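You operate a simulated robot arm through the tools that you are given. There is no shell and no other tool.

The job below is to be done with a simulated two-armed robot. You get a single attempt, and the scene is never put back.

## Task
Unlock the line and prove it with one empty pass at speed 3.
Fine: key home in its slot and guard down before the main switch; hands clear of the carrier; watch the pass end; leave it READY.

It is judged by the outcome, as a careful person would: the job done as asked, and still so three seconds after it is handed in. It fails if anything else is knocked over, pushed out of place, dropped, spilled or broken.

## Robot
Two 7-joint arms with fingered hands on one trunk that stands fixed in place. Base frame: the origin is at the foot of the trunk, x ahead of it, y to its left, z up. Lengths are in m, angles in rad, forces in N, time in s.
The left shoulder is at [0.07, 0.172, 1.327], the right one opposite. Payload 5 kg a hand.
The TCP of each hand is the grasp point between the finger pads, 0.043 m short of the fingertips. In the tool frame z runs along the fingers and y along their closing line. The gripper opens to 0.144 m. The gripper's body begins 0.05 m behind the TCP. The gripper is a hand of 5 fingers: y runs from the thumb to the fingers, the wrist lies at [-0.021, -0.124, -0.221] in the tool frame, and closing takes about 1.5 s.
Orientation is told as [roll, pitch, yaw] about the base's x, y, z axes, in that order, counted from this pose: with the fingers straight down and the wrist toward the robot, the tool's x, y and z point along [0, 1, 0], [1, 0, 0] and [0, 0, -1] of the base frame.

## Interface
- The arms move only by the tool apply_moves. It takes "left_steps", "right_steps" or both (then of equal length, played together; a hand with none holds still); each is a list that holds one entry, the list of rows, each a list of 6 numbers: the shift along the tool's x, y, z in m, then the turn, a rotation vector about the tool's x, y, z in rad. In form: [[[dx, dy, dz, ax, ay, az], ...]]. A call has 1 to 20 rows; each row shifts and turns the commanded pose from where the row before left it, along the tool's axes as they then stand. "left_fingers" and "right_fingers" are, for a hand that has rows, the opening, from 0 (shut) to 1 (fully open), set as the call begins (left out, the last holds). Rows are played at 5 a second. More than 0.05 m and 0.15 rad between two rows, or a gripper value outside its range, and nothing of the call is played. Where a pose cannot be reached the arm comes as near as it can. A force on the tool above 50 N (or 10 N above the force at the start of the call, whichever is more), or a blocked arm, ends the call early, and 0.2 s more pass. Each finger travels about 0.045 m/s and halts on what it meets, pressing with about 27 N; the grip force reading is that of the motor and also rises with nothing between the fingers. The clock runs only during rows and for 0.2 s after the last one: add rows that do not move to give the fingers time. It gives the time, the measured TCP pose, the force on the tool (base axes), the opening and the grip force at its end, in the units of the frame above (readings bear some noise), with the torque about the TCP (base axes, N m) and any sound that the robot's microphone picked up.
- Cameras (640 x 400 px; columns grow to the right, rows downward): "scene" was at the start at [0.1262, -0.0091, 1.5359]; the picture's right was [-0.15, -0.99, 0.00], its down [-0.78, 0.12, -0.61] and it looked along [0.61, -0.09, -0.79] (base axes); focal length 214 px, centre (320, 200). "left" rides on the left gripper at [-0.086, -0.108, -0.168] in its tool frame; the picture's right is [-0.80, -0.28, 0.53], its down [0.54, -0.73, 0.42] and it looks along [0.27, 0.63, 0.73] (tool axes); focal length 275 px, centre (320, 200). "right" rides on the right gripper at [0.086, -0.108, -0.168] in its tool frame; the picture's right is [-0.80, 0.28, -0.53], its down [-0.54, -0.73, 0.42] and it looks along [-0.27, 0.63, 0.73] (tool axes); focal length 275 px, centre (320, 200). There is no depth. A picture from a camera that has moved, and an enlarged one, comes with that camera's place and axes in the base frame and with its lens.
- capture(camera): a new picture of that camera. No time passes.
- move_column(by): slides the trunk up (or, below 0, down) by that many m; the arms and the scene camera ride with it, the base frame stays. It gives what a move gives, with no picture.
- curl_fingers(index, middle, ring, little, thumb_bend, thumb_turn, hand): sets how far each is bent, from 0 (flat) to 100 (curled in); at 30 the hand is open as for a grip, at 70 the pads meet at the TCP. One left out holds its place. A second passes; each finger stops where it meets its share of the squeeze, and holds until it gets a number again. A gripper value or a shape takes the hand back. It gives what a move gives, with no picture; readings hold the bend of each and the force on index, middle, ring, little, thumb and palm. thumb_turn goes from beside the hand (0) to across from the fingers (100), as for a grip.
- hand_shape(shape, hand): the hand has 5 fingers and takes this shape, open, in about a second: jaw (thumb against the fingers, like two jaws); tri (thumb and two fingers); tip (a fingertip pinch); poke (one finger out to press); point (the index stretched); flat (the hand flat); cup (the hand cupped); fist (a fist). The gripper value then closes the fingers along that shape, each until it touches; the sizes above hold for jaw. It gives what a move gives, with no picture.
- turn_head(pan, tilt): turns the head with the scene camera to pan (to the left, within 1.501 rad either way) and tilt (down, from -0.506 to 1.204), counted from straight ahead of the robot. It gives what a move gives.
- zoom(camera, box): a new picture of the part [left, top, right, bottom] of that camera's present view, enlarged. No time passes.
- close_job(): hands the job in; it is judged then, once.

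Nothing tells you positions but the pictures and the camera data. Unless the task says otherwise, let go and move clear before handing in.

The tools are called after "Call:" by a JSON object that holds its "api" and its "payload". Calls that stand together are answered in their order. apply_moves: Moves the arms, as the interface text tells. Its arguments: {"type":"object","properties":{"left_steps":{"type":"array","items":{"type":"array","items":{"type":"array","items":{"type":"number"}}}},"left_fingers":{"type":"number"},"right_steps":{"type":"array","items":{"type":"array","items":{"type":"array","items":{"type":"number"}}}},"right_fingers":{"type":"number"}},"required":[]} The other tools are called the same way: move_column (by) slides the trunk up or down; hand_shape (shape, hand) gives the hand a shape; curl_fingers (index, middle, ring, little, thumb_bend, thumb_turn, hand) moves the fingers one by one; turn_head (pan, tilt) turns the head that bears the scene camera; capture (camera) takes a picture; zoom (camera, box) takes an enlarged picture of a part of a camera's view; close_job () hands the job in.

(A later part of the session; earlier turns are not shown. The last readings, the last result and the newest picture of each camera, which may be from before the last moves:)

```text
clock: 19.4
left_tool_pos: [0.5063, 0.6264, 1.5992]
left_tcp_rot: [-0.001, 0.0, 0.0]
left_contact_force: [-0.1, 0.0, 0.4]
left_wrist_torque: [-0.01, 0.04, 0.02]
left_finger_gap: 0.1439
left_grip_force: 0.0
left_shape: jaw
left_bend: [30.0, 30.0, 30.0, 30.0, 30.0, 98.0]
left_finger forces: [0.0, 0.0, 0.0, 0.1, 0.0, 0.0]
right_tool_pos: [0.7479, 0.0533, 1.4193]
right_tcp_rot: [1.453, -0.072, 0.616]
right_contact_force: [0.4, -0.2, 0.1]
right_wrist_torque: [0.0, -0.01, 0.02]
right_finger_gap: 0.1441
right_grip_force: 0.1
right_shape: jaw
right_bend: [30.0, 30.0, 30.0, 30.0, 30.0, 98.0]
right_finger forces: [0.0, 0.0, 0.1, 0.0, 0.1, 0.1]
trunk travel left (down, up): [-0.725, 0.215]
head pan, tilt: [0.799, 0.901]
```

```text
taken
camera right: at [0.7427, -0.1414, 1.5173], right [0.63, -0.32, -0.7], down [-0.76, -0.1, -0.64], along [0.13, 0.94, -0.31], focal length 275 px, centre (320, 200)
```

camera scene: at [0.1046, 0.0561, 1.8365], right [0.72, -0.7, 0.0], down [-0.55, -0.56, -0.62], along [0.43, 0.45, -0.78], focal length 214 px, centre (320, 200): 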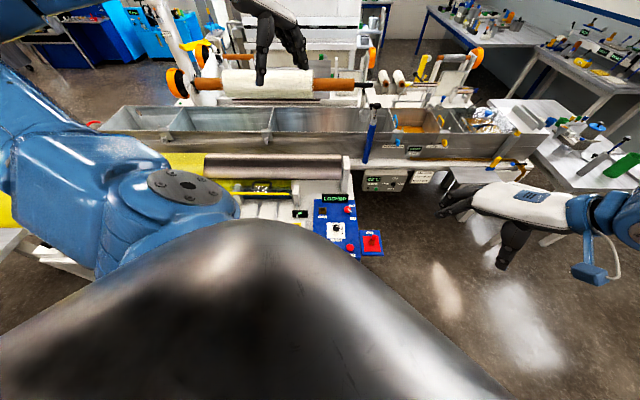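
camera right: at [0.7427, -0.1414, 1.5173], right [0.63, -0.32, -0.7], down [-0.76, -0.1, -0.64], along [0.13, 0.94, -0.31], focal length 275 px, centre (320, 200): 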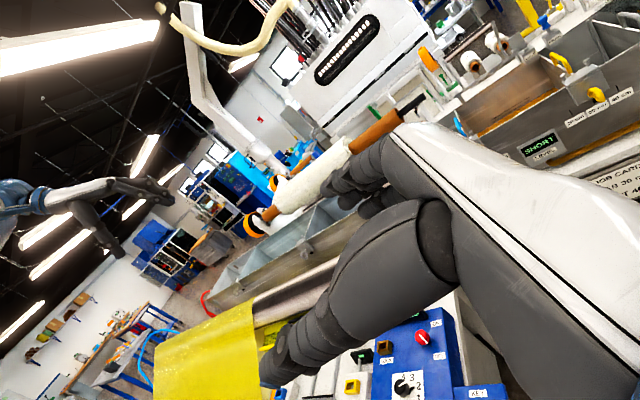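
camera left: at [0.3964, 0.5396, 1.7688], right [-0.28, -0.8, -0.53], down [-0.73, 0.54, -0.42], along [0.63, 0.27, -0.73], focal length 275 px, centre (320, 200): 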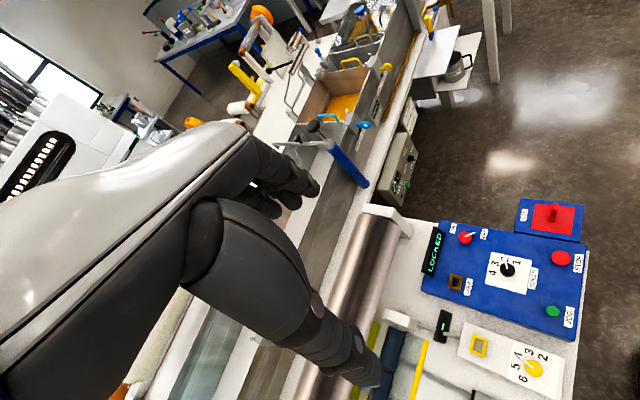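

The side pose works. I'll aim it lower and to the right so that the guard comes out from behind the fingers, and lower the trunk again.

Call:
{"api": "apply_moves", "payload": {"right_steps": [[[0, 0, 0, -0.0756, -0.102, 0.059], [0, 0, 0, -0.0756, -0.102, 0.059], [0, 0, 0, -0.0756, -0.102, 0.059], [0, 0, 0, -0.0756, -0.102, 0.059]]]}}

Call:
{"api": "move_column", "payload": {"by": -0.3}}

Call:
{"api": "capture", "payload": {"camera": "right"}}

```text
clock: 20.4
left_tool_pos: [0.5054, 0.6259, 1.5998]
left_tcp_rot: [-0.001, 0.0, 0.001]
left_contact_force: [0.0, 0.6, 0.1]
left_wrist_torque: [-0.03, -0.01, 0.01]
left_finger_gap: 0.1437
left_grip_force: 0.1
left_shape: jaw
left_bend: [30.0, 30.0, 30.0, 30.0, 30.0, 98.0]
left_finger forces: [0.0, 0.0, 0.1, 0.0, 0.1, 0.0]
right_tool_pos: [0.7464, 0.0522, 1.4193]
right_tcp_rot: [1.039, 0.056, 0.255]
right_contact_force: [0.4, 0.8, -0.2]
right_wrist_torque: [0.04, -0.01, -0.01]
right_finger_gap: 0.144
right_grip_force: 0.0
right_shape: jaw
right_bend: [30.0, 30.0, 30.0, 30.0, 30.0, 98.0]
right_finger forces: [0.0, 0.0, 0.0, 0.0, 0.1, 0.0]
trunk travel left (down, up): [-0.725, 0.215]
head pan, tilt: [0.799, 0.901]
```

```text
clock: 23.4
left_tool_pos: [0.5056, 0.626, 1.3001]
left_tcp_rot: [0.001, 0.0, 0.0]
left_contact_force: [0.4, 0.9, -0.4]
left_wrist_torque: [0.01, -0.01, -0.01]
left_finger_gap: 0.1438
left_grip_force: 0.0
left_shape: jaw
left_bend: [30.0, 30.0, 30.0, 30.0, 30.0, 98.0]
left_finger forces: [0.0, 0.0, 0.0, 0.0, 0.1, 0.0]
right_tool_pos: [0.7466, 0.0519, 1.1193]
right_tcp_rot: [1.04, 0.055, 0.257]
right_contact_force: [0.0, -0.4, -0.2]
right_wrist_torque: [0.0, -0.03, 0.02]
right_finger_gap: 0.1439
right_grip_force: 0.0
right_shape: jaw
right_bend: [30.0, 30.0, 30.0, 30.0, 30.0, 98.0]
right_finger forces: [0.0, 0.0, 0.0, 0.1, 0.1, 0.0]
trunk travel left (down, up): [-0.425, 0.515]
head pan, tilt: [0.799, 0.901]
```

```text
taken
camera right: at [0.6756, -0.0703, 1.2846], right [0.47, -0.77, -0.43], down [-0.76, -0.11, -0.64], along [0.45, 0.63, -0.64], focal length 275 px, centre (320, 200)
```

right: 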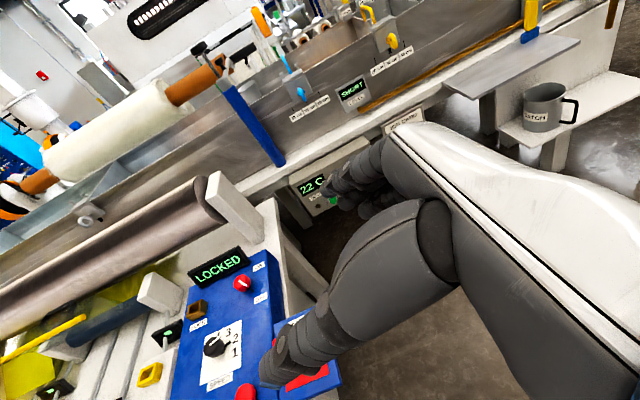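

Call:
{"api": "zoom", "payload": {"camera": "right", "box": [0, 220, 280, 400]}}

Call:
{"api": "zoom", "payload": {"camera": "right", "box": [0, 260, 190, 390]}}

```text
2.22 times, centred on (140, 310) of right
camera zoom: at [0.6756, -0.0703, 1.2846], right [0.47, -0.77, -0.43], down [-0.76, -0.11, -0.64], along [0.45, 0.63, -0.64], focal length 612 px, centre (720, -44)
```

zoom: 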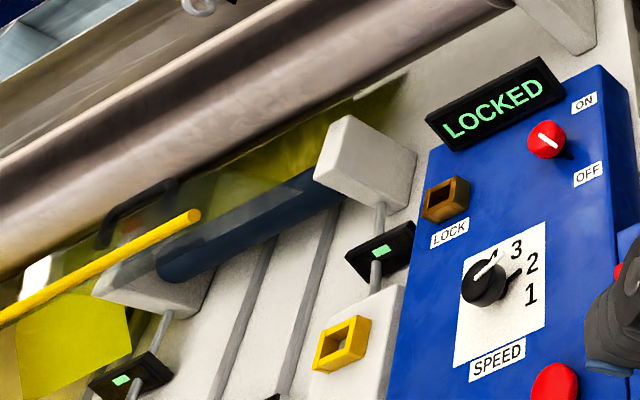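

```text
3.08 times, centred on (95, 325) of right
camera zoom: at [0.6756, -0.0703, 1.2846], right [0.47, -0.77, -0.43], down [-0.76, -0.11, -0.64], along [0.45, 0.63, -0.64], focal length 847 px, centre (1012, -185)
```

zoom: 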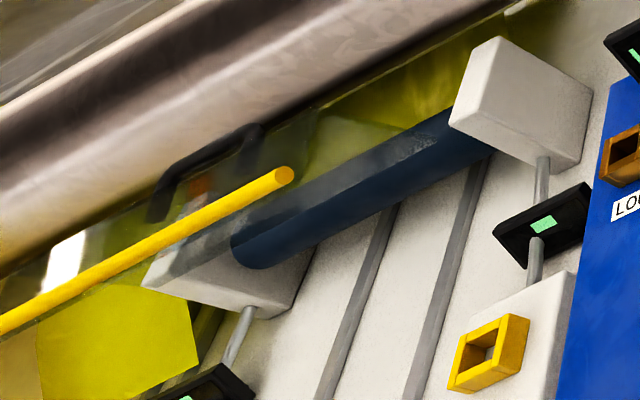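

The guard sheet tilts up toward its front bar. I'll also view it from the left hand's camera to fix the hinge line and the handle.

Call:
{"api": "apply_moves", "payload": {"left_steps": [[[0.0375, -0.03, 0, 0, 0, 0], [0.0375, -0.03, 0, 0, 0, 0], [0.0375, -0.03, 0, 0, 0, 0], [0.0375, -0.03, 0, 0, 0, 0], [0.0375, -0.03, 0, 0, 0, 0], [0.0375, -0.03, 0, 0, 0, 0]]]}}

Call:
{"api": "capture", "payload": {"camera": "left"}}

```text
clock: 24.8
left_tool_pos: [0.3248, 0.8523, 1.3003]
left_tcp_rot: [-0.001, 0.0, -0.001]
left_contact_force: [-0.8, 0.2, -0.5]
left_wrist_torque: [-0.04, -0.01, 0.0]
left_finger_gap: 0.144
left_grip_force: 0.0
left_shape: jaw
left_bend: [30.0, 30.0, 30.0, 30.0, 30.0, 98.0]
left_finger forces: [0.0, 0.0, 0.0, 0.1, 0.1, 0.1]
right_tool_pos: [0.7455, 0.053, 1.1207]
right_tcp_rot: [1.039, 0.055, 0.256]
right_contact_force: [-1.0, 0.8, -1.2]
right_wrist_torque: [-0.02, 0.0, 0.02]
right_finger_gap: 0.1441
right_grip_force: 0.1
right_shape: jaw
right_bend: [30.0, 30.0, 30.0, 30.0, 30.0, 98.0]
right_finger forces: [0.0, 0.0, 0.0, 0.1, 0.0, 0.0]
trunk travel left (down, up): [-0.425, 0.515]
head pan, tilt: [0.799, 0.901]
```

```text
taken
camera left: at [0.2161, 0.767, 1.4676], right [-0.28, -0.8, -0.53], down [-0.72, 0.54, -0.42], along [0.63, 0.27, -0.73], focal length 275 px, centre (320, 200)
```

left: 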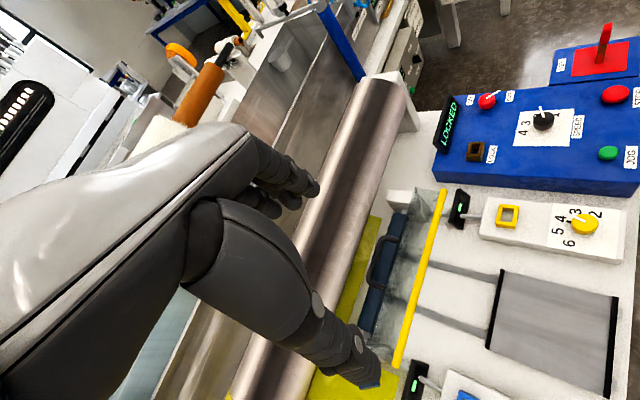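

Call:
{"api": "zoom", "payload": {"camera": "left", "box": [320, 170, 500, 390]}}

Call:
{"api": "zoom", "payload": {"camera": "left", "box": [340, 180, 460, 290]}}

Call:
{"api": "zoom", "payload": {"camera": "left", "box": [430, 20, 640, 200]}}

```text
1.82 times, centred on (410, 280) of left
camera zoom: at [0.2161, 0.767, 1.4676], right [-0.28, -0.8, -0.53], down [-0.72, 0.54, -0.42], along [0.63, 0.27, -0.73], focal length 500 px, centre (156, 54)
```

zoom: 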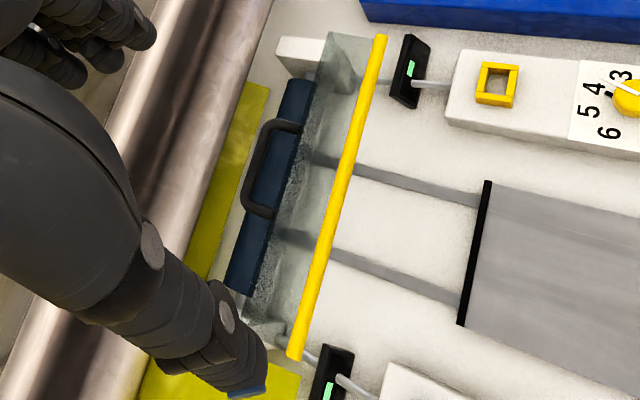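

```text
3.64 times, centred on (400, 235) of left
camera zoom: at [0.2161, 0.767, 1.4676], right [-0.28, -0.8, -0.53], down [-0.72, 0.54, -0.42], along [0.63, 0.27, -0.73], focal length 1001 px, centre (29, 73)
```

zoom: 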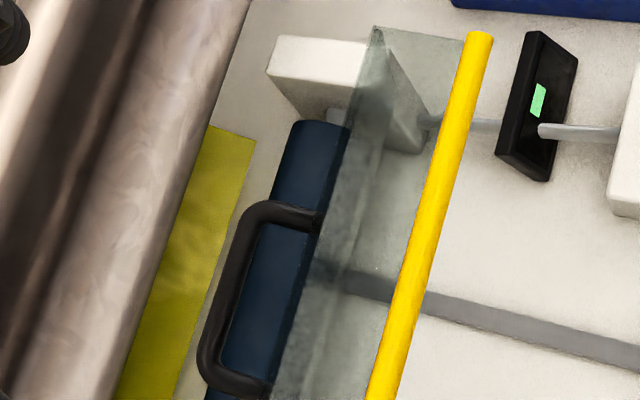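

```text
2.22 times, centred on (535, 110) of left
camera zoom: at [0.2161, 0.767, 1.4676], right [-0.28, -0.8, -0.53], down [-0.72, 0.54, -0.42], along [0.63, 0.27, -0.73], focal length 612 px, centre (-158, 400)
```

zoom: 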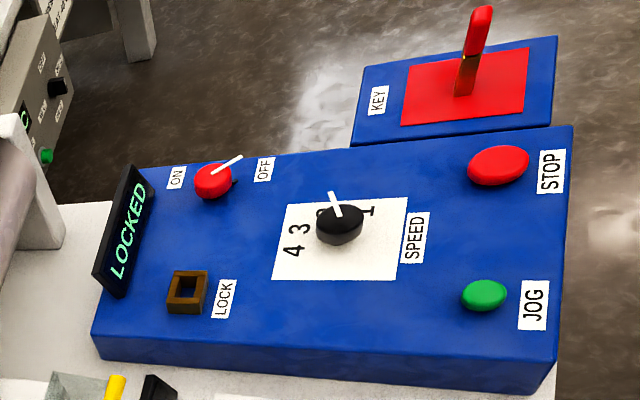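

The guard is an L-shaped panel that has been swung up. Its vertical leg rises from a hinge near the roller, its flat leg runs forward to the yellow bar, and the handle points backward, so pressing the bar down should close it. Next I'll look at the dial and key in detail.

Call:
{"api": "zoom", "payload": {"camera": "left", "box": [505, 95, 585, 155]}}

Call:
{"api": "zoom", "payload": {"camera": "left", "box": [440, 80, 520, 170]}}

Call:
{"api": "zoom", "payload": {"camera": "left", "box": [545, 10, 640, 90]}}

Call:
{"api": "zoom", "payload": {"camera": "scene", "box": [305, 150, 415, 240]}}

Call:
{"api": "zoom", "payload": {"camera": "scene", "box": [365, 185, 405, 230]}}

Call:
{"api": "zoom", "payload": {"camera": "scene", "box": [325, 180, 365, 215]}}

```text
6.67 times, centred on (545, 125) of left
camera zoom: at [0.2161, 0.767, 1.4676], right [-0.28, -0.8, -0.53], down [-0.72, 0.54, -0.42], along [0.63, 0.27, -0.73], focal length 1835 px, centre (-1180, 700)
```

zoom: 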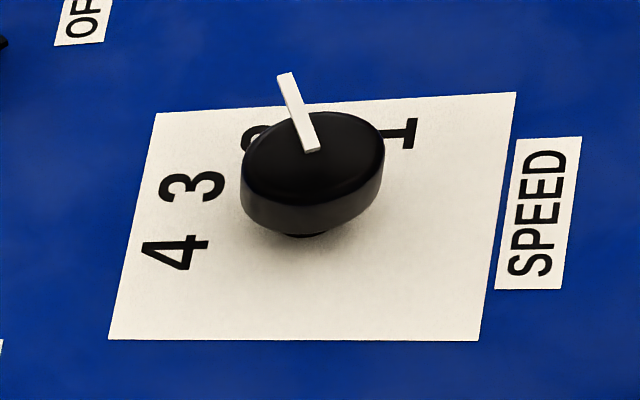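

```text
4.44 times, centred on (480, 125) of left
camera zoom: at [0.2161, 0.767, 1.4676], right [-0.28, -0.8, -0.53], down [-0.72, 0.54, -0.42], along [0.63, 0.27, -0.73], focal length 1224 px, centre (-391, 533)
```

zoom: 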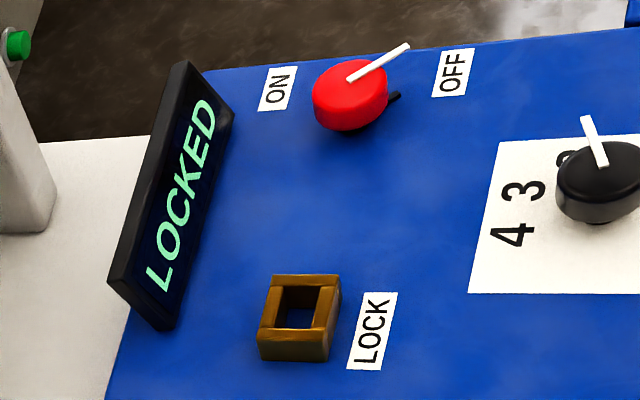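

```text
5.00 times, centred on (592, 50) of left
camera zoom: at [0.2161, 0.767, 1.4676], right [-0.28, -0.8, -0.53], down [-0.72, 0.54, -0.42], along [0.63, 0.27, -0.73], focal length 1376 px, centre (-1042, 950)
```

zoom: 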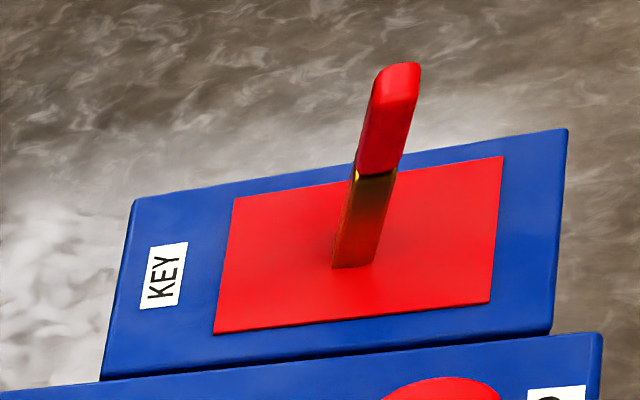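

```text
4.44 times, centred on (360, 195) of scene
camera zoom: at [0.1035, 0.0574, 1.5366], right [0.72, -0.7, 0.0], down [-0.55, -0.56, -0.62], along [0.43, 0.44, -0.78], focal length 953 px, centre (142, 222)
```

zoom: 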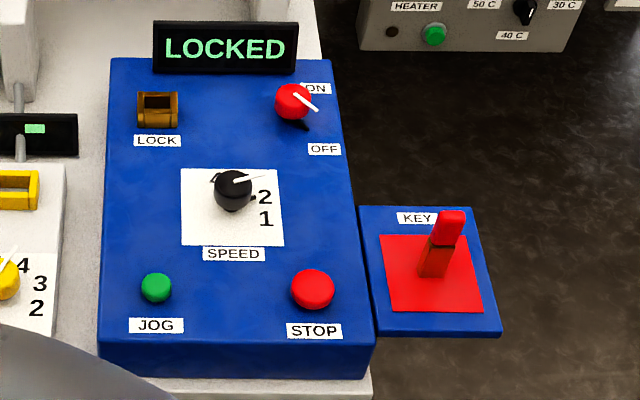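

```text
8.89 times, centred on (385, 208) of scene
camera zoom: at [0.1035, 0.0574, 1.5366], right [0.72, -0.7, 0.0], down [-0.55, -0.56, -0.62], along [0.43, 0.44, -0.78], focal length 1906 px, centre (-258, 133)
```

zoom: 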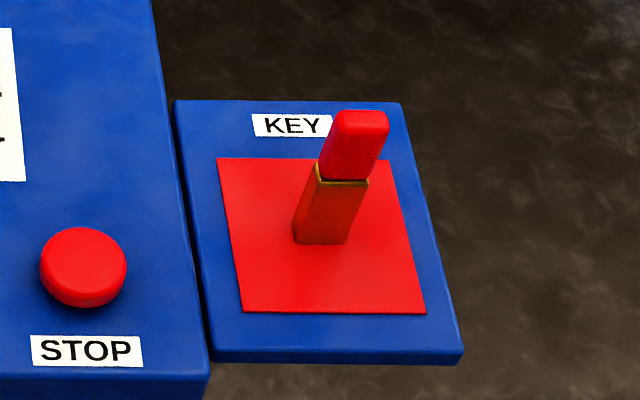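

```text
11.43 times, centred on (345, 198) of scene
camera zoom: at [0.1035, 0.0574, 1.5366], right [0.72, -0.7, 0.0], down [-0.55, -0.56, -0.62], along [0.43, 0.44, -0.78], focal length 2451 px, centre (34, 229)
```

zoom: 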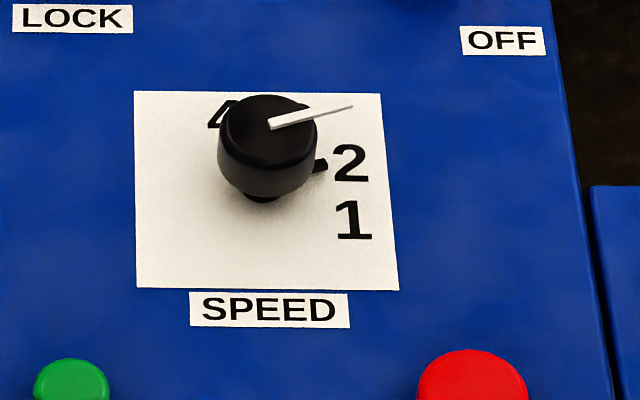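

I have the layout now. The line's right axis points along about (0.71, -0.71) and its back axis along (0.71, 0.71); the dial is at 2 and the main switch is OFF. I'll move the right hand back as an observer and bring the closed left hand over the right part of the guard bar.

Call:
{"api": "apply_moves", "payload": {"right_steps": [[[-0.0043, -0.027, -0.0373, 0, 0, 0], [-0.0043, -0.027, -0.0373, 0, 0, 0], [-0.0043, -0.027, -0.0373, 0, 0, 0], [0, 0, 0, 0, 0, 0], [0, 0, 0, 0, 0, 0], [0, 0, 0, 0, 0, 0], [0, 0, 0, 0, 0, 0], [0, 0, 0, 0, 0, 0], [0, 0, 0, 0, 0, 0], [0, 0, 0, 0, 0, 0]]], "left_steps": [[[0, 0, 0, 0, 0, -0.131], [0, 0, 0, 0, 0, -0.131], [0, 0, 0, 0, 0, -0.131], [0, 0, 0, 0, 0, -0.131], [0, 0, 0, 0, 0, -0.131], [0, 0, 0, 0, 0, -0.13], [-0.041, 0.0045, 0, 0, 0, 0], [-0.041, 0.0045, 0, 0, 0, 0], [-0.041, 0.0045, 0, 0, 0, 0], [-0.041, 0.0045, 0, 0, 0, 0]]], "left_fingers": 0}}

Call:
{"api": "capture", "payload": {"camera": "scene"}}

Call:
{"api": "capture", "payload": {"camera": "right"}}

Call:
{"api": "capture", "payload": {"camera": "left"}}

```text
clock: 27.0
left_tool_pos: [0.4568, 0.747, 1.3]
left_tcp_rot: [0.002, 0.0, 0.787]
left_contact_force: [1.2, -0.2, 0.1]
left_wrist_torque: [-0.04, 0.05, -0.01]
left_finger_gap: 0.0
left_grip_force: 26.8
left_shape: jaw
left_bend: [70.0, 70.0, 70.0, 70.0, 59.0, 100.0]
left_finger forces: [0.1, 0.0, 0.1, 0.1, 0.0, 0.0]
right_tool_pos: [0.699, -0.0695, 1.1689]
right_tcp_rot: [1.041, 0.056, 0.258]
right_contact_force: [0.6, -0.2, -0.5]
right_wrist_torque: [0.0, 0.06, 0.07]
right_finger_gap: 0.1441
right_grip_force: 0.0
right_shape: jaw
right_bend: [30.0, 30.0, 30.0, 30.0, 30.0, 98.0]
right_finger forces: [0.1, 0.0, 0.1, 0.0, 0.0, 0.0]
trunk travel left (down, up): [-0.425, 0.515]
head pan, tilt: [0.799, 0.901]
```

```text
taken
camera scene: at [0.1074, 0.0558, 1.5363], right [0.72, -0.7, 0.0], down [-0.55, -0.56, -0.62], along [0.43, 0.45, -0.78], focal length 214 px, centre (320, 200)
```

scene: 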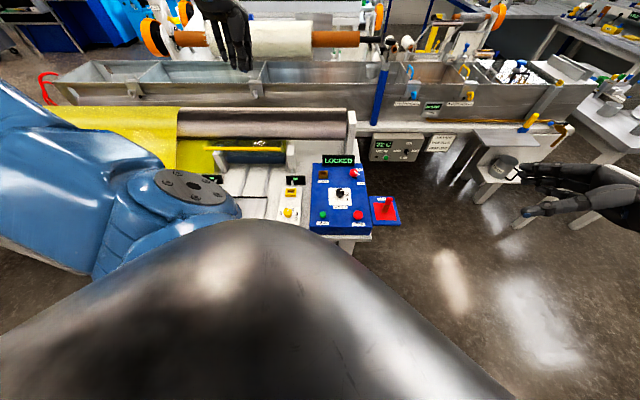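

```text
taken
camera right: at [0.6287, -0.1913, 1.3336], right [0.47, -0.77, -0.43], down [-0.76, -0.11, -0.64], along [0.44, 0.63, -0.64], focal length 275 px, centre (320, 200)
```

right: 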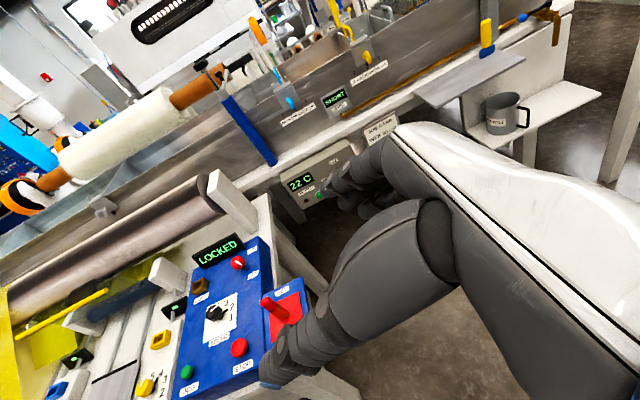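

```text
taken
camera left: at [0.4403, 0.609, 1.4678], right [0.36, -0.76, -0.53], down [-0.9, -0.13, -0.42], along [0.25, 0.63, -0.73], focal length 275 px, centre (320, 200)
```

left: 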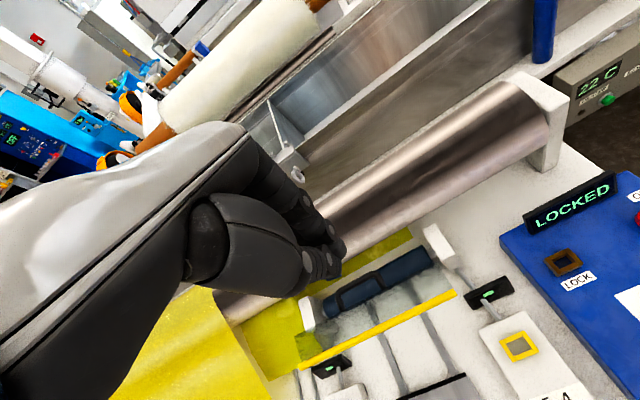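

The right camera now sees the guard and the whole panel. I'll lower the closed left hand toward the bar.

Call:
{"api": "apply_moves", "payload": {"left_steps": [[[0.004, 0, 0.048, 0, 0, 0], [0, 0, 0.048, 0, 0, 0], [0, 0, 0.048, 0, 0, 0], [0, 0, 0.048, 0, 0, 0], [0, 0, 0.038, 0, 0, 0], [0, 0, 0, 0, 0, 0]]]}}

Call:
{"api": "capture", "payload": {"camera": "left"}}

Call:
{"api": "zoom", "payload": {"camera": "right", "box": [0, 220, 240, 400]}}

Call:
{"api": "zoom", "payload": {"camera": "scene", "box": [180, 100, 320, 220]}}

```text
clock: 28.4
left_tool_pos: [0.4503, 0.7517, 1.0718]
left_tcp_rot: [0.0, 0.0, 0.785]
left_contact_force: [0.5, -0.1, 0.6]
left_wrist_torque: [-0.02, 0.02, 0.0]
left_finger_gap: 0.0
left_grip_force: 27.3
left_shape: jaw
left_bend: [70.0, 70.0, 70.0, 70.0, 59.0, 100.0]
left_finger forces: [0.1, 0.0, 0.0, 0.0, 0.0, 0.0]
right_tool_pos: [0.6962, -0.07, 1.1705]
right_tcp_rot: [1.04, 0.054, 0.257]
right_contact_force: [-0.4, 0.0, -0.1]
right_wrist_torque: [0.02, -0.03, 0.01]
right_finger_gap: 0.144
right_grip_force: 0.2
right_shape: jaw
right_bend: [30.0, 30.0, 30.0, 30.0, 30.0, 98.0]
right_finger forces: [0.0, 0.1, 0.0, 0.0, 0.1, 0.0]
trunk travel left (down, up): [-0.425, 0.515]
head pan, tilt: [0.799, 0.901]
```

```text
taken
camera left: at [0.4334, 0.6129, 1.2388], right [0.36, -0.76, -0.53], down [-0.9, -0.13, -0.42], along [0.25, 0.63, -0.73], focal length 275 px, centre (320, 200)
```

left: 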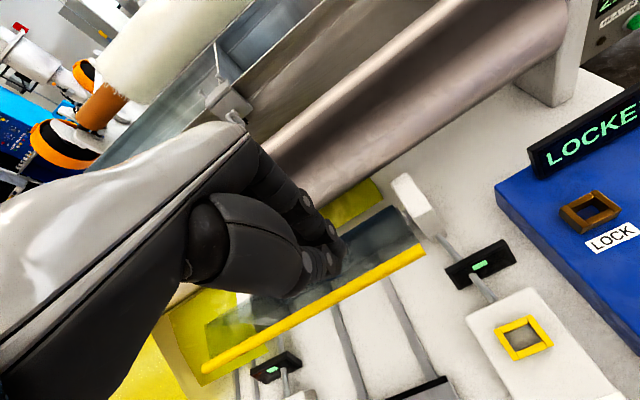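

```text
2.22 times, centred on (120, 310) of right
camera zoom: at [0.6252, -0.1924, 1.3354], right [0.47, -0.77, -0.43], down [-0.76, -0.11, -0.64], along [0.45, 0.63, -0.63], focal length 612 px, centre (764, -44)
```

zoom: 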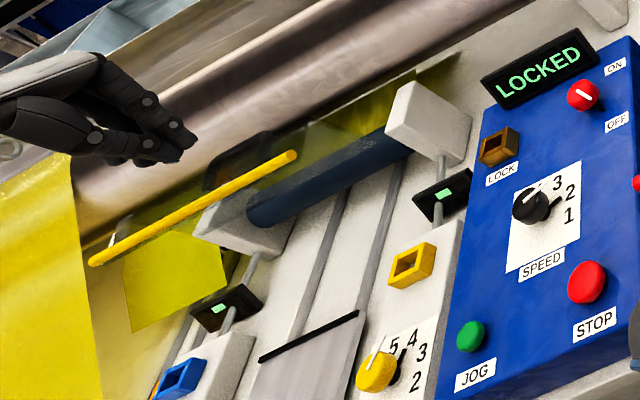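

```text
3.33 times, centred on (250, 160) of scene
camera zoom: at [0.1037, 0.0552, 1.5367], right [0.72, -0.7, 0.0], down [-0.55, -0.56, -0.62], along [0.43, 0.45, -0.78], focal length 715 px, centre (553, 333)
```

zoom: 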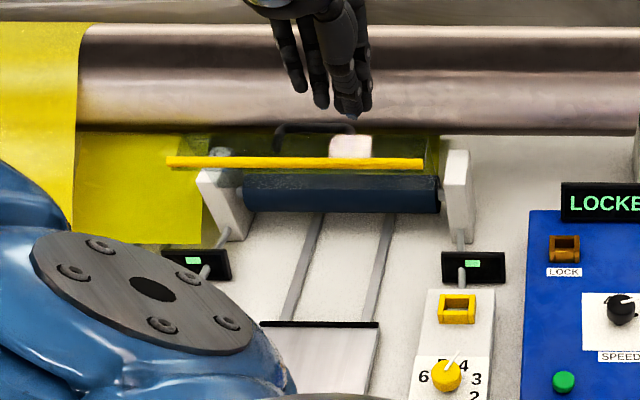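

The fingertips hang just above the right half of the bar. I'll ease down in small steps until they make contact.

Call:
{"api": "apply_moves", "payload": {"left_steps": [[[0, 0, 0.02, 0, 0, 0], [0, 0, 0.02, 0, 0, 0], [0, 0, 0.01, 0, 0, 0], [0, 0, 0.01, 0, 0, 0], [0, 0, 0.01, 0, 0, 0], [0, 0, 0, 0, 0, 0]]]}}

Call:
{"api": "capture", "payload": {"camera": "left"}}

Call:
{"api": "zoom", "payload": {"camera": "right", "box": [0, 220, 200, 370]}}

Call:
{"api": "zoom", "payload": {"camera": "scene", "box": [200, 110, 300, 190]}}

```text
clock: 29.8
left_tool_pos: [0.451, 0.7498, 1.001]
left_tcp_rot: [0.001, 0.002, 0.786]
left_contact_force: [0.0, 0.1, 0.2]
left_wrist_torque: [-0.01, 0.0, 0.0]
left_finger_gap: 0.0001
left_grip_force: 27.3
left_shape: jaw
left_bend: [70.0, 70.0, 70.0, 70.0, 59.0, 100.0]
left_finger forces: [0.0, 0.0, 0.0, 0.0, 0.1, 0.1]
right_tool_pos: [0.6973, -0.0702, 1.1694]
right_tcp_rot: [1.038, 0.056, 0.259]
right_contact_force: [0.3, -0.9, -0.2]
right_wrist_torque: [-0.02, 0.01, -0.01]
right_finger_gap: 0.1441
right_grip_force: 0.1
right_shape: jaw
right_bend: [30.0, 30.0, 30.0, 30.0, 30.0, 98.0]
right_finger forces: [0.0, 0.0, 0.0, 0.1, 0.0, 0.0]
trunk travel left (down, up): [-0.425, 0.515]
head pan, tilt: [0.799, 0.901]
```

```text
taken
camera left: at [0.4347, 0.6123, 1.1687], right [0.36, -0.76, -0.53], down [-0.9, -0.13, -0.42], along [0.25, 0.63, -0.73], focal length 275 px, centre (320, 200)
```

left: 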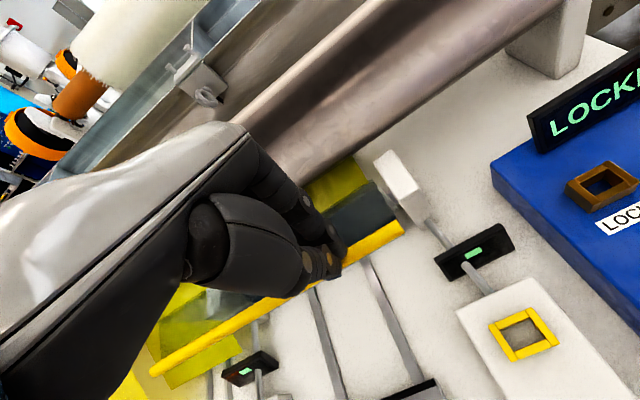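

```text
2.67 times, centred on (100, 295) of right
camera zoom: at [0.6259, -0.192, 1.335], right [0.47, -0.77, -0.43], down [-0.76, -0.11, -0.64], along [0.45, 0.63, -0.64], focal length 734 px, centre (907, -53)
```

zoom: 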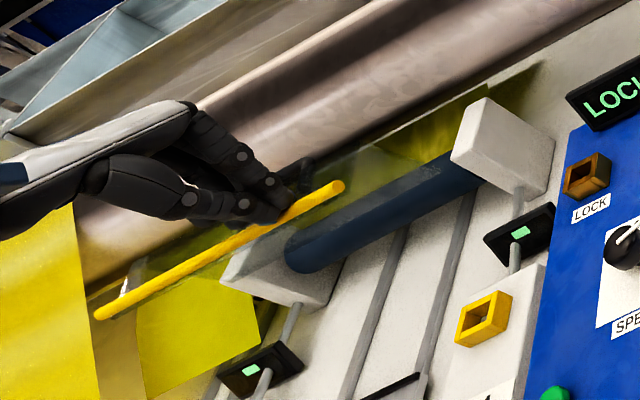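

```text
5.00 times, centred on (250, 150) of scene
camera zoom: at [0.1045, 0.0557, 1.5366], right [0.72, -0.7, 0.0], down [-0.55, -0.56, -0.62], along [0.43, 0.45, -0.78], focal length 1072 px, centre (670, 450)
```

zoom: 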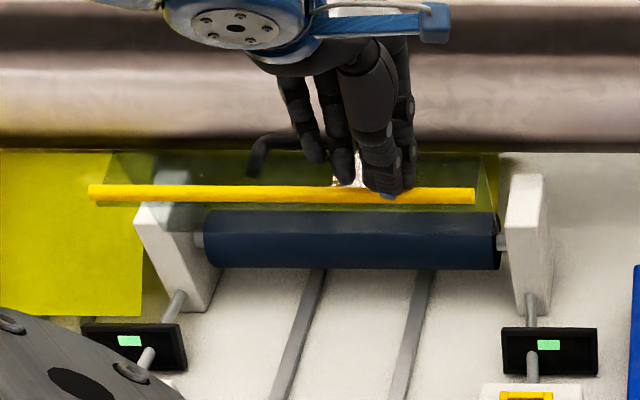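

Call:
{"api": "apply_moves", "payload": {"left_steps": [[[0, 0, 0.008, 0, 0, 0], [0, -0.002, 0.008, 0, 0, 0], [0, -0.004, 0.008, 0, 0, 0], [0, 0, 0, 0, 0, 0]]]}}

Call:
{"api": "zoom", "payload": {"camera": "right", "box": [0, 220, 200, 370]}}

Call:
{"api": "zoom", "payload": {"camera": "scene", "box": [200, 110, 300, 190]}}

```text
clock: 30.8
left_tool_pos: [0.4441, 0.7428, 0.9805]
left_tcp_rot: [0.0, -0.003, 0.786]
left_contact_force: [-18.4, -16.2, 26.0]
left_wrist_torque: [-0.68, 0.93, 0.06]
left_finger_gap: 0.0001
left_grip_force: 26.8
left_shape: jaw
left_bend: [70.0, 70.0, 70.0, 70.0, 58.0, 100.0]
left_finger forces: [0.1, 0.0, 0.0, 0.0, 45.5, 0.0]
right_tool_pos: [0.694, -0.072, 1.1722]
right_tcp_rot: [1.041, 0.052, 0.26]
right_contact_force: [-0.3, 0.6, 0.1]
right_wrist_torque: [0.01, -0.02, 0.01]
right_finger_gap: 0.1442
right_grip_force: 0.0
right_shape: jaw
right_bend: [30.0, 30.0, 30.0, 30.0, 30.0, 98.0]
right_finger forces: [0.0, 0.0, 0.0, 0.0, 0.0, 0.0]
trunk travel left (down, up): [-0.425, 0.515]
head pan, tilt: [0.799, 0.901]
```

```text
2.67 times, centred on (100, 295) of right
camera zoom: at [0.6224, -0.196, 1.3363], right [0.47, -0.77, -0.43], down [-0.76, -0.1, -0.64], along [0.45, 0.63, -0.63], focal length 734 px, centre (907, -53)
```

zoom: 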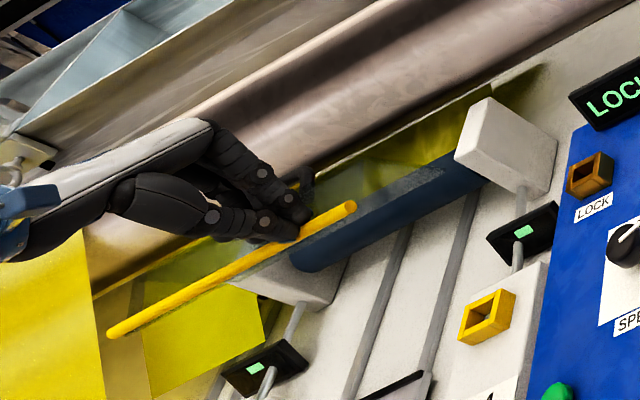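

```text
5.00 times, centred on (250, 150) of scene
camera zoom: at [0.1003, 0.0508, 1.5372], right [0.72, -0.7, 0.0], down [-0.54, -0.56, -0.62], along [0.43, 0.45, -0.78], focal length 1072 px, centre (670, 450)
```

zoom: 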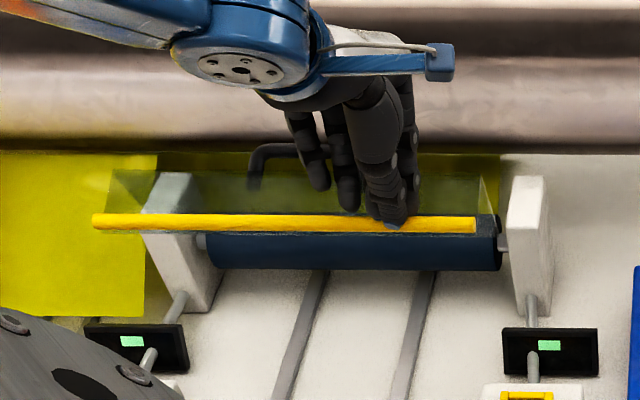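

The guard is swinging: the bar moves forward and down under the thumb. I'll follow its arc and move the hand forward along with it.

Call:
{"api": "apply_moves", "payload": {"left_steps": [[[0, -0.012, 0, 0, 0, 0], [0, -0.009, 0.006, 0, 0, 0], [0, -0.009, 0.009, 0, 0, 0], [0, -0.006, 0.012, 0, 0, 0], [0, -0.005, 0.012, 0, 0, 0], [0, 0, 0, 0, 0, 0]]]}}

Call:
{"api": "zoom", "payload": {"camera": "right", "box": [0, 220, 200, 370]}}

Call:
{"api": "zoom", "payload": {"camera": "scene", "box": [200, 110, 300, 190]}}

```text
clock: 32.2
left_tool_pos: [0.416, 0.7164, 0.9381]
left_tcp_rot: [0.001, 0.001, 0.785]
left_contact_force: [-0.2, -0.4, 0.9]
left_wrist_torque: [0.02, 0.0, -0.03]
left_finger_gap: 0.0
left_grip_force: 27.3
left_shape: jaw
left_bend: [70.0, 70.0, 70.0, 70.0, 59.0, 100.0]
left_finger forces: [0.0, 0.0, 0.0, 0.0, 0.1, 0.0]
right_tool_pos: [0.6972, -0.0702, 1.1696]
right_tcp_rot: [1.04, 0.055, 0.258]
right_contact_force: [0.1, -0.7, 0.1]
right_wrist_torque: [-0.01, -0.03, 0.03]
right_finger_gap: 0.1438
right_grip_force: 0.1
right_shape: jaw
right_bend: [30.0, 30.0, 30.0, 30.0, 30.0, 98.0]
right_finger forces: [0.0, 0.1, 0.0, 0.1, 0.1, 0.1]
trunk travel left (down, up): [-0.425, 0.515]
head pan, tilt: [0.799, 0.901]
```

```text
2.67 times, centred on (100, 295) of right
camera zoom: at [0.6259, -0.1919, 1.3351], right [0.47, -0.77, -0.43], down [-0.76, -0.11, -0.64], along [0.45, 0.63, -0.64], focal length 734 px, centre (907, -53)
```

zoom: 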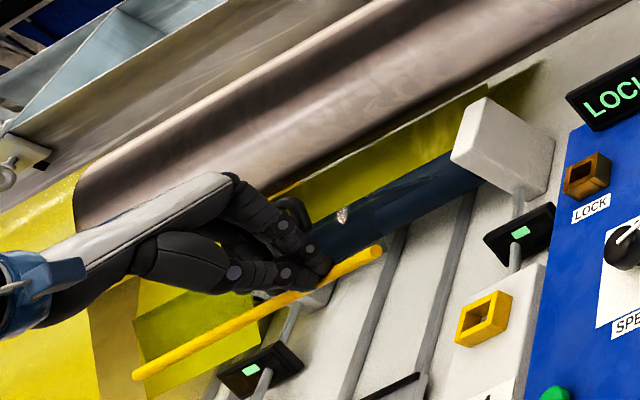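

```text
5.00 times, centred on (250, 150) of scene
camera zoom: at [0.1044, 0.0557, 1.5366], right [0.72, -0.7, 0.0], down [-0.55, -0.56, -0.62], along [0.43, 0.45, -0.78], focal length 1072 px, centre (670, 450)
```

zoom: 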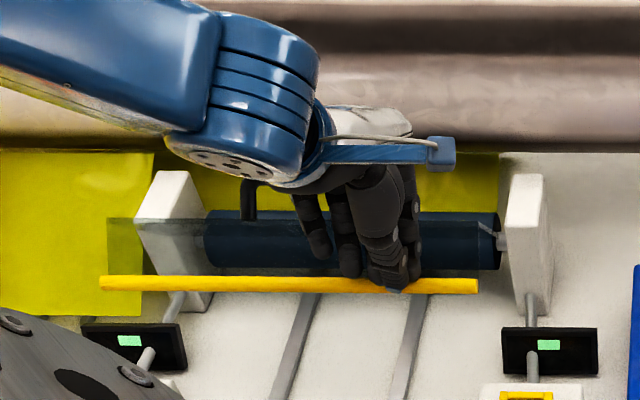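

The guard is following nicely and stays where I leave it. I'll continue down the arc.

Call:
{"api": "apply_moves", "payload": {"left_steps": [[[0, -0.004, 0.012, 0, 0, 0], [0, -0.002, 0.012, 0, 0, 0], [0, 0, 0.012, 0, 0, 0], [0, 0, 0.012, 0, 0, 0], [0, 0, 0, 0, 0, 0]]]}}

Call:
{"api": "zoom", "payload": {"camera": "right", "box": [0, 220, 200, 370]}}

Call:
{"api": "zoom", "payload": {"camera": "scene", "box": [200, 110, 300, 190]}}

```text
clock: 33.4
left_tool_pos: [0.413, 0.71, 0.8914]
left_tcp_rot: [0.0, -0.001, 0.785]
left_contact_force: [-17.7, -14.0, 9.0]
left_wrist_torque: [0.23, 0.01, 0.44]
left_finger_gap: 0.0
left_grip_force: 26.4
left_shape: jaw
left_bend: [70.0, 70.0, 70.0, 70.0, 59.0, 100.0]
left_finger forces: [0.0, 22.9, 0.0, 0.1, 0.0, 0.0]
right_tool_pos: [0.6948, -0.0723, 1.1716]
right_tcp_rot: [1.041, 0.053, 0.256]
right_contact_force: [-0.7, 0.2, 0.0]
right_wrist_torque: [0.01, 0.01, 0.0]
right_finger_gap: 0.1441
right_grip_force: 0.1
right_shape: jaw
right_bend: [30.0, 30.0, 30.0, 30.0, 30.0, 98.0]
right_finger forces: [0.0, 0.0, 0.1, 0.1, 0.0, 0.0]
trunk travel left (down, up): [-0.425, 0.515]
head pan, tilt: [0.799, 0.901]
```

```text
2.67 times, centred on (100, 295) of right
camera zoom: at [0.6234, -0.1944, 1.336], right [0.47, -0.77, -0.43], down [-0.76, -0.11, -0.64], along [0.45, 0.63, -0.63], focal length 734 px, centre (907, -53)
```

zoom: 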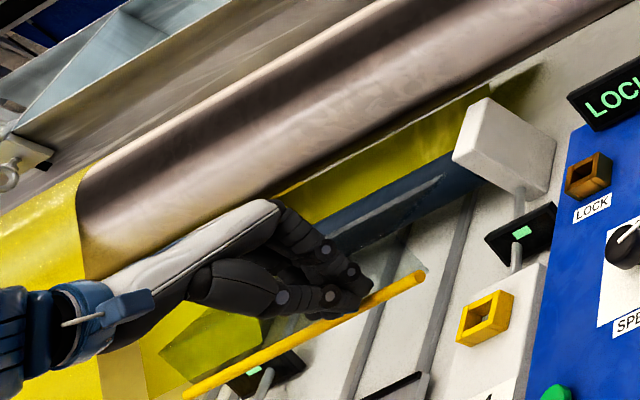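

```text
5.00 times, centred on (250, 150) of scene
camera zoom: at [0.1013, 0.053, 1.5369], right [0.72, -0.7, 0.0], down [-0.54, -0.56, -0.62], along [0.43, 0.45, -0.78], focal length 1072 px, centre (670, 450)
```

zoom: 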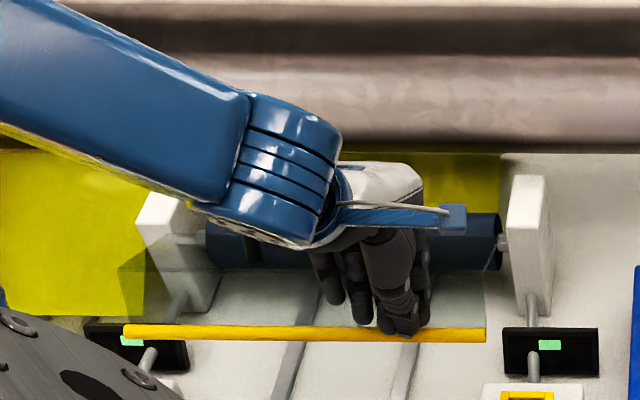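

The fingers now press on the front leg, which turns vertical as the guard closes. I'll lift off and press on the fold from above for the last part.

Call:
{"api": "apply_moves", "payload": {"left_steps": [[[0, -0.005, -0.03, 0, 0, 0], [-0.01, 0, -0.04, 0, 0, 0], [-0.01, 0.01, -0.02, 0, 0, 0], [0, 0.03, 0, 0, 0, 0], [0, 0, 0, 0, 0, 0]]]}}

Call:
{"api": "zoom", "payload": {"camera": "right", "box": [0, 220, 200, 370]}}

Call:
{"api": "zoom", "payload": {"camera": "scene", "box": [200, 110, 300, 190]}}

Call:
{"api": "capture", "payload": {"camera": "left"}}

```text
clock: 34.6
left_tool_pos: [0.4525, 0.7214, 0.9809]
left_tcp_rot: [0.001, -0.002, 0.785]
left_contact_force: [-0.6, -1.5, 0.4]
left_wrist_torque: [0.04, -0.01, -0.01]
left_finger_gap: 0.0004
left_grip_force: 26.9
left_shape: jaw
left_bend: [70.0, 70.0, 70.0, 70.0, 59.0, 100.0]
left_finger forces: [0.0, 0.0, 0.1, 0.0, 0.0, 0.0]
right_tool_pos: [0.6963, -0.0698, 1.1698]
right_tcp_rot: [1.039, 0.055, 0.257]
right_contact_force: [0.3, -0.7, 0.2]
right_wrist_torque: [0.01, -0.09, -0.05]
right_finger_gap: 0.1441
right_grip_force: 0.0
right_shape: jaw
right_bend: [30.0, 30.0, 30.0, 30.0, 30.0, 98.0]
right_finger forces: [0.0, 0.0, 0.0, 0.0, 0.0, 0.0]
trunk travel left (down, up): [-0.425, 0.515]
head pan, tilt: [0.799, 0.901]
```

```text
2.67 times, centred on (100, 295) of right
camera zoom: at [0.6249, -0.1928, 1.3355], right [0.47, -0.77, -0.43], down [-0.76, -0.11, -0.64], along [0.45, 0.63, -0.63], focal length 734 px, centre (907, -53)
```

zoom: 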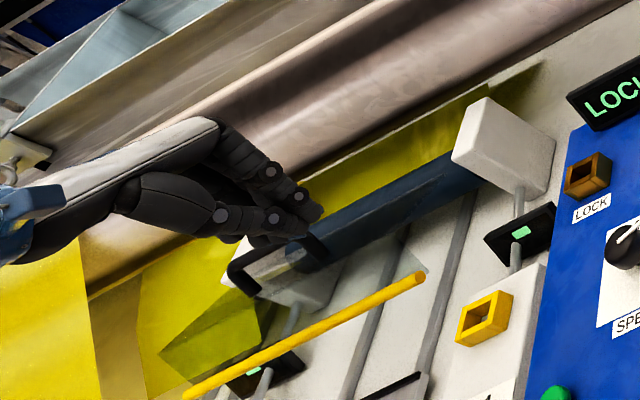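

```text
5.00 times, centred on (250, 150) of scene
camera zoom: at [0.1033, 0.0547, 1.5368], right [0.72, -0.7, 0.0], down [-0.55, -0.56, -0.62], along [0.43, 0.45, -0.78], focal length 1072 px, centre (670, 450)
```

zoom: 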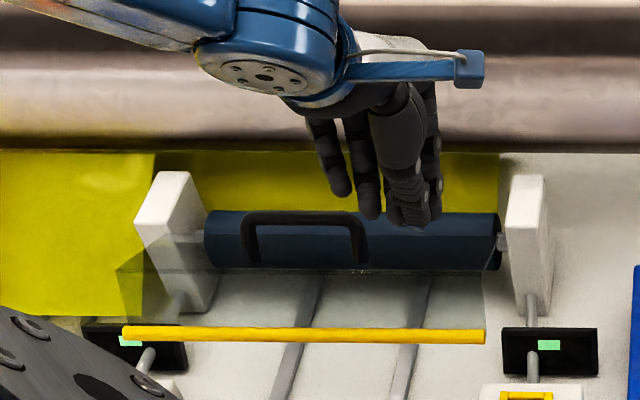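

```text
taken
camera left: at [0.4357, 0.5842, 1.1487], right [0.36, -0.76, -0.53], down [-0.9, -0.13, -0.42], along [0.25, 0.63, -0.73], focal length 275 px, centre (320, 200)
```

left: 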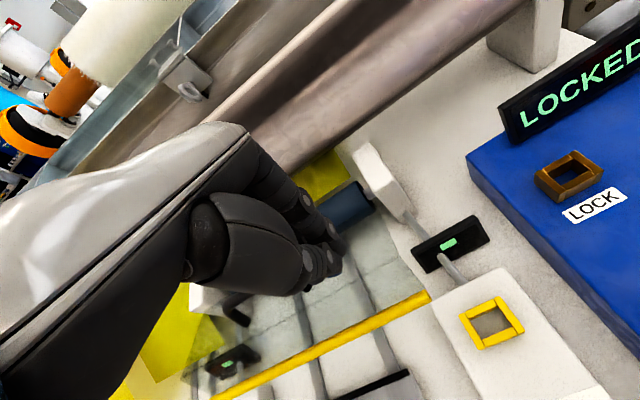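

The handle sits clear to the left of the hand and the guard is about two thirds closed. I'll press straight down on the fold.

Call:
{"api": "apply_moves", "payload": {"left_steps": [[[0, 0, 0.015, 0, 0, 0], [0, 0, 0.012, 0, 0, 0], [0, -0.003, 0.012, 0, 0, 0], [0, -0.003, 0.012, 0, 0, 0], [0, -0.003, 0.01, 0, 0, 0], [0, 0, 0, 0, 0, 0]]]}}

Call:
{"api": "zoom", "payload": {"camera": "right", "box": [0, 220, 200, 370]}}

Call:
{"api": "zoom", "payload": {"camera": "scene", "box": [200, 110, 300, 190]}}

```text
clock: 36.0
left_tool_pos: [0.4454, 0.7172, 0.9174]
left_tcp_rot: [0.0, 0.0, 0.786]
left_contact_force: [0.0, 1.2, 0.6]
left_wrist_torque: [0.01, -0.02, 0.02]
left_finger_gap: 0.0
left_grip_force: 26.8
left_shape: jaw
left_bend: [70.0, 70.0, 70.0, 70.0, 59.0, 100.0]
left_finger forces: [0.0, 0.0, 0.0, 0.0, 0.0, 0.0]
right_tool_pos: [0.697, -0.0692, 1.1709]
right_tcp_rot: [1.039, 0.057, 0.261]
right_contact_force: [0.2, 0.2, 0.2]
right_wrist_torque: [-0.01, 0.02, 0.0]
right_finger_gap: 0.1438
right_grip_force: 0.1
right_shape: jaw
right_bend: [30.0, 30.0, 30.0, 30.0, 30.0, 98.0]
right_finger forces: [0.0, 0.1, 0.1, 0.0, 0.1, 0.0]
trunk travel left (down, up): [-0.425, 0.515]
head pan, tilt: [0.799, 0.901]
```

```text
2.67 times, centred on (100, 295) of right
camera zoom: at [0.6261, -0.1917, 1.335], right [0.47, -0.77, -0.43], down [-0.76, -0.11, -0.64], along [0.45, 0.63, -0.64], focal length 734 px, centre (907, -53)
```

zoom: 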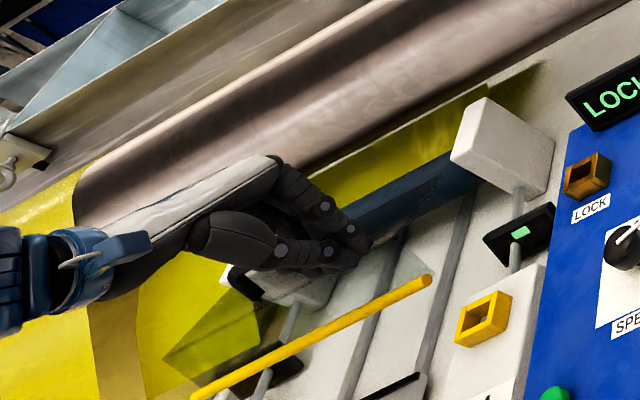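

```text
5.00 times, centred on (250, 150) of scene
camera zoom: at [0.1047, 0.056, 1.5366], right [0.72, -0.7, 0.0], down [-0.55, -0.56, -0.62], along [0.43, 0.45, -0.78], focal length 1072 px, centre (670, 450)
```

zoom: 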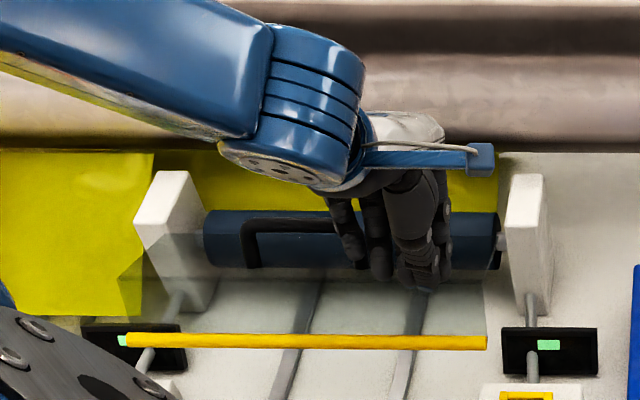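

Call:
{"api": "apply_moves", "payload": {"left_steps": [[[0, -0.002, 0.01, 0, 0, 0], [0, -0.002, 0.01, 0, 0, 0], [0, -0.002, 0.01, 0, 0, 0], [0, 0, 0, 0, 0, 0]]]}}

Call:
{"api": "zoom", "payload": {"camera": "right", "box": [0, 220, 200, 370]}}

Call:
{"api": "zoom", "payload": {"camera": "scene", "box": [200, 110, 300, 190]}}

```text
clock: 37.0
left_tool_pos: [0.4412, 0.7133, 0.8884]
left_tcp_rot: [0.001, 0.0, 0.785]
left_contact_force: [0.2, 0.6, 0.5]
left_wrist_torque: [0.0, 0.02, 0.01]
left_finger_gap: 0.0
left_grip_force: 26.4
left_shape: jaw
left_bend: [70.0, 70.0, 70.0, 70.0, 59.0, 100.0]
left_finger forces: [0.1, 0.1, 0.0, 0.0, 0.1, 0.0]
right_tool_pos: [0.6962, -0.0694, 1.171]
right_tcp_rot: [1.04, 0.057, 0.259]
right_contact_force: [0.7, 0.2, -0.1]
right_wrist_torque: [-0.01, -0.04, -0.01]
right_finger_gap: 0.1441
right_grip_force: 0.1
right_shape: jaw
right_bend: [30.0, 30.0, 30.0, 30.0, 30.0, 98.0]
right_finger forces: [0.0, 0.0, 0.1, 0.0, 0.0, 0.1]
trunk travel left (down, up): [-0.425, 0.515]
head pan, tilt: [0.799, 0.901]
```

```text
2.67 times, centred on (100, 295) of right
camera zoom: at [0.6259, -0.1918, 1.335], right [0.47, -0.77, -0.43], down [-0.76, -0.11, -0.64], along [0.45, 0.63, -0.64], focal length 734 px, centre (907, -53)
```

zoom: 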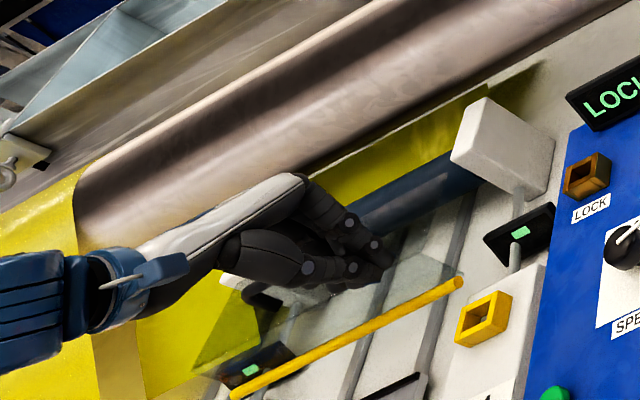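

```text
5.00 times, centred on (250, 150) of scene
camera zoom: at [0.1045, 0.0558, 1.5366], right [0.72, -0.7, 0.0], down [-0.55, -0.56, -0.62], along [0.43, 0.45, -0.78], focal length 1072 px, centre (670, 450)
```

zoom: 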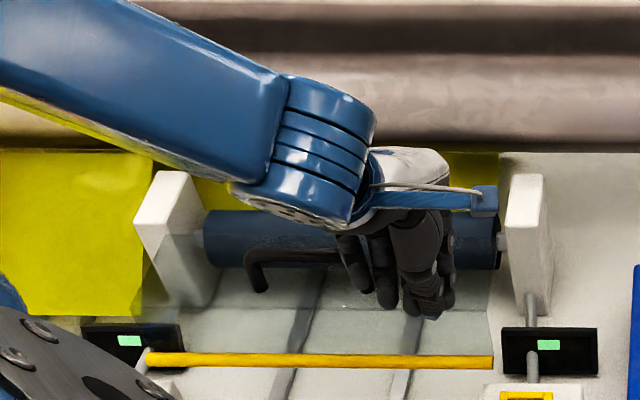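

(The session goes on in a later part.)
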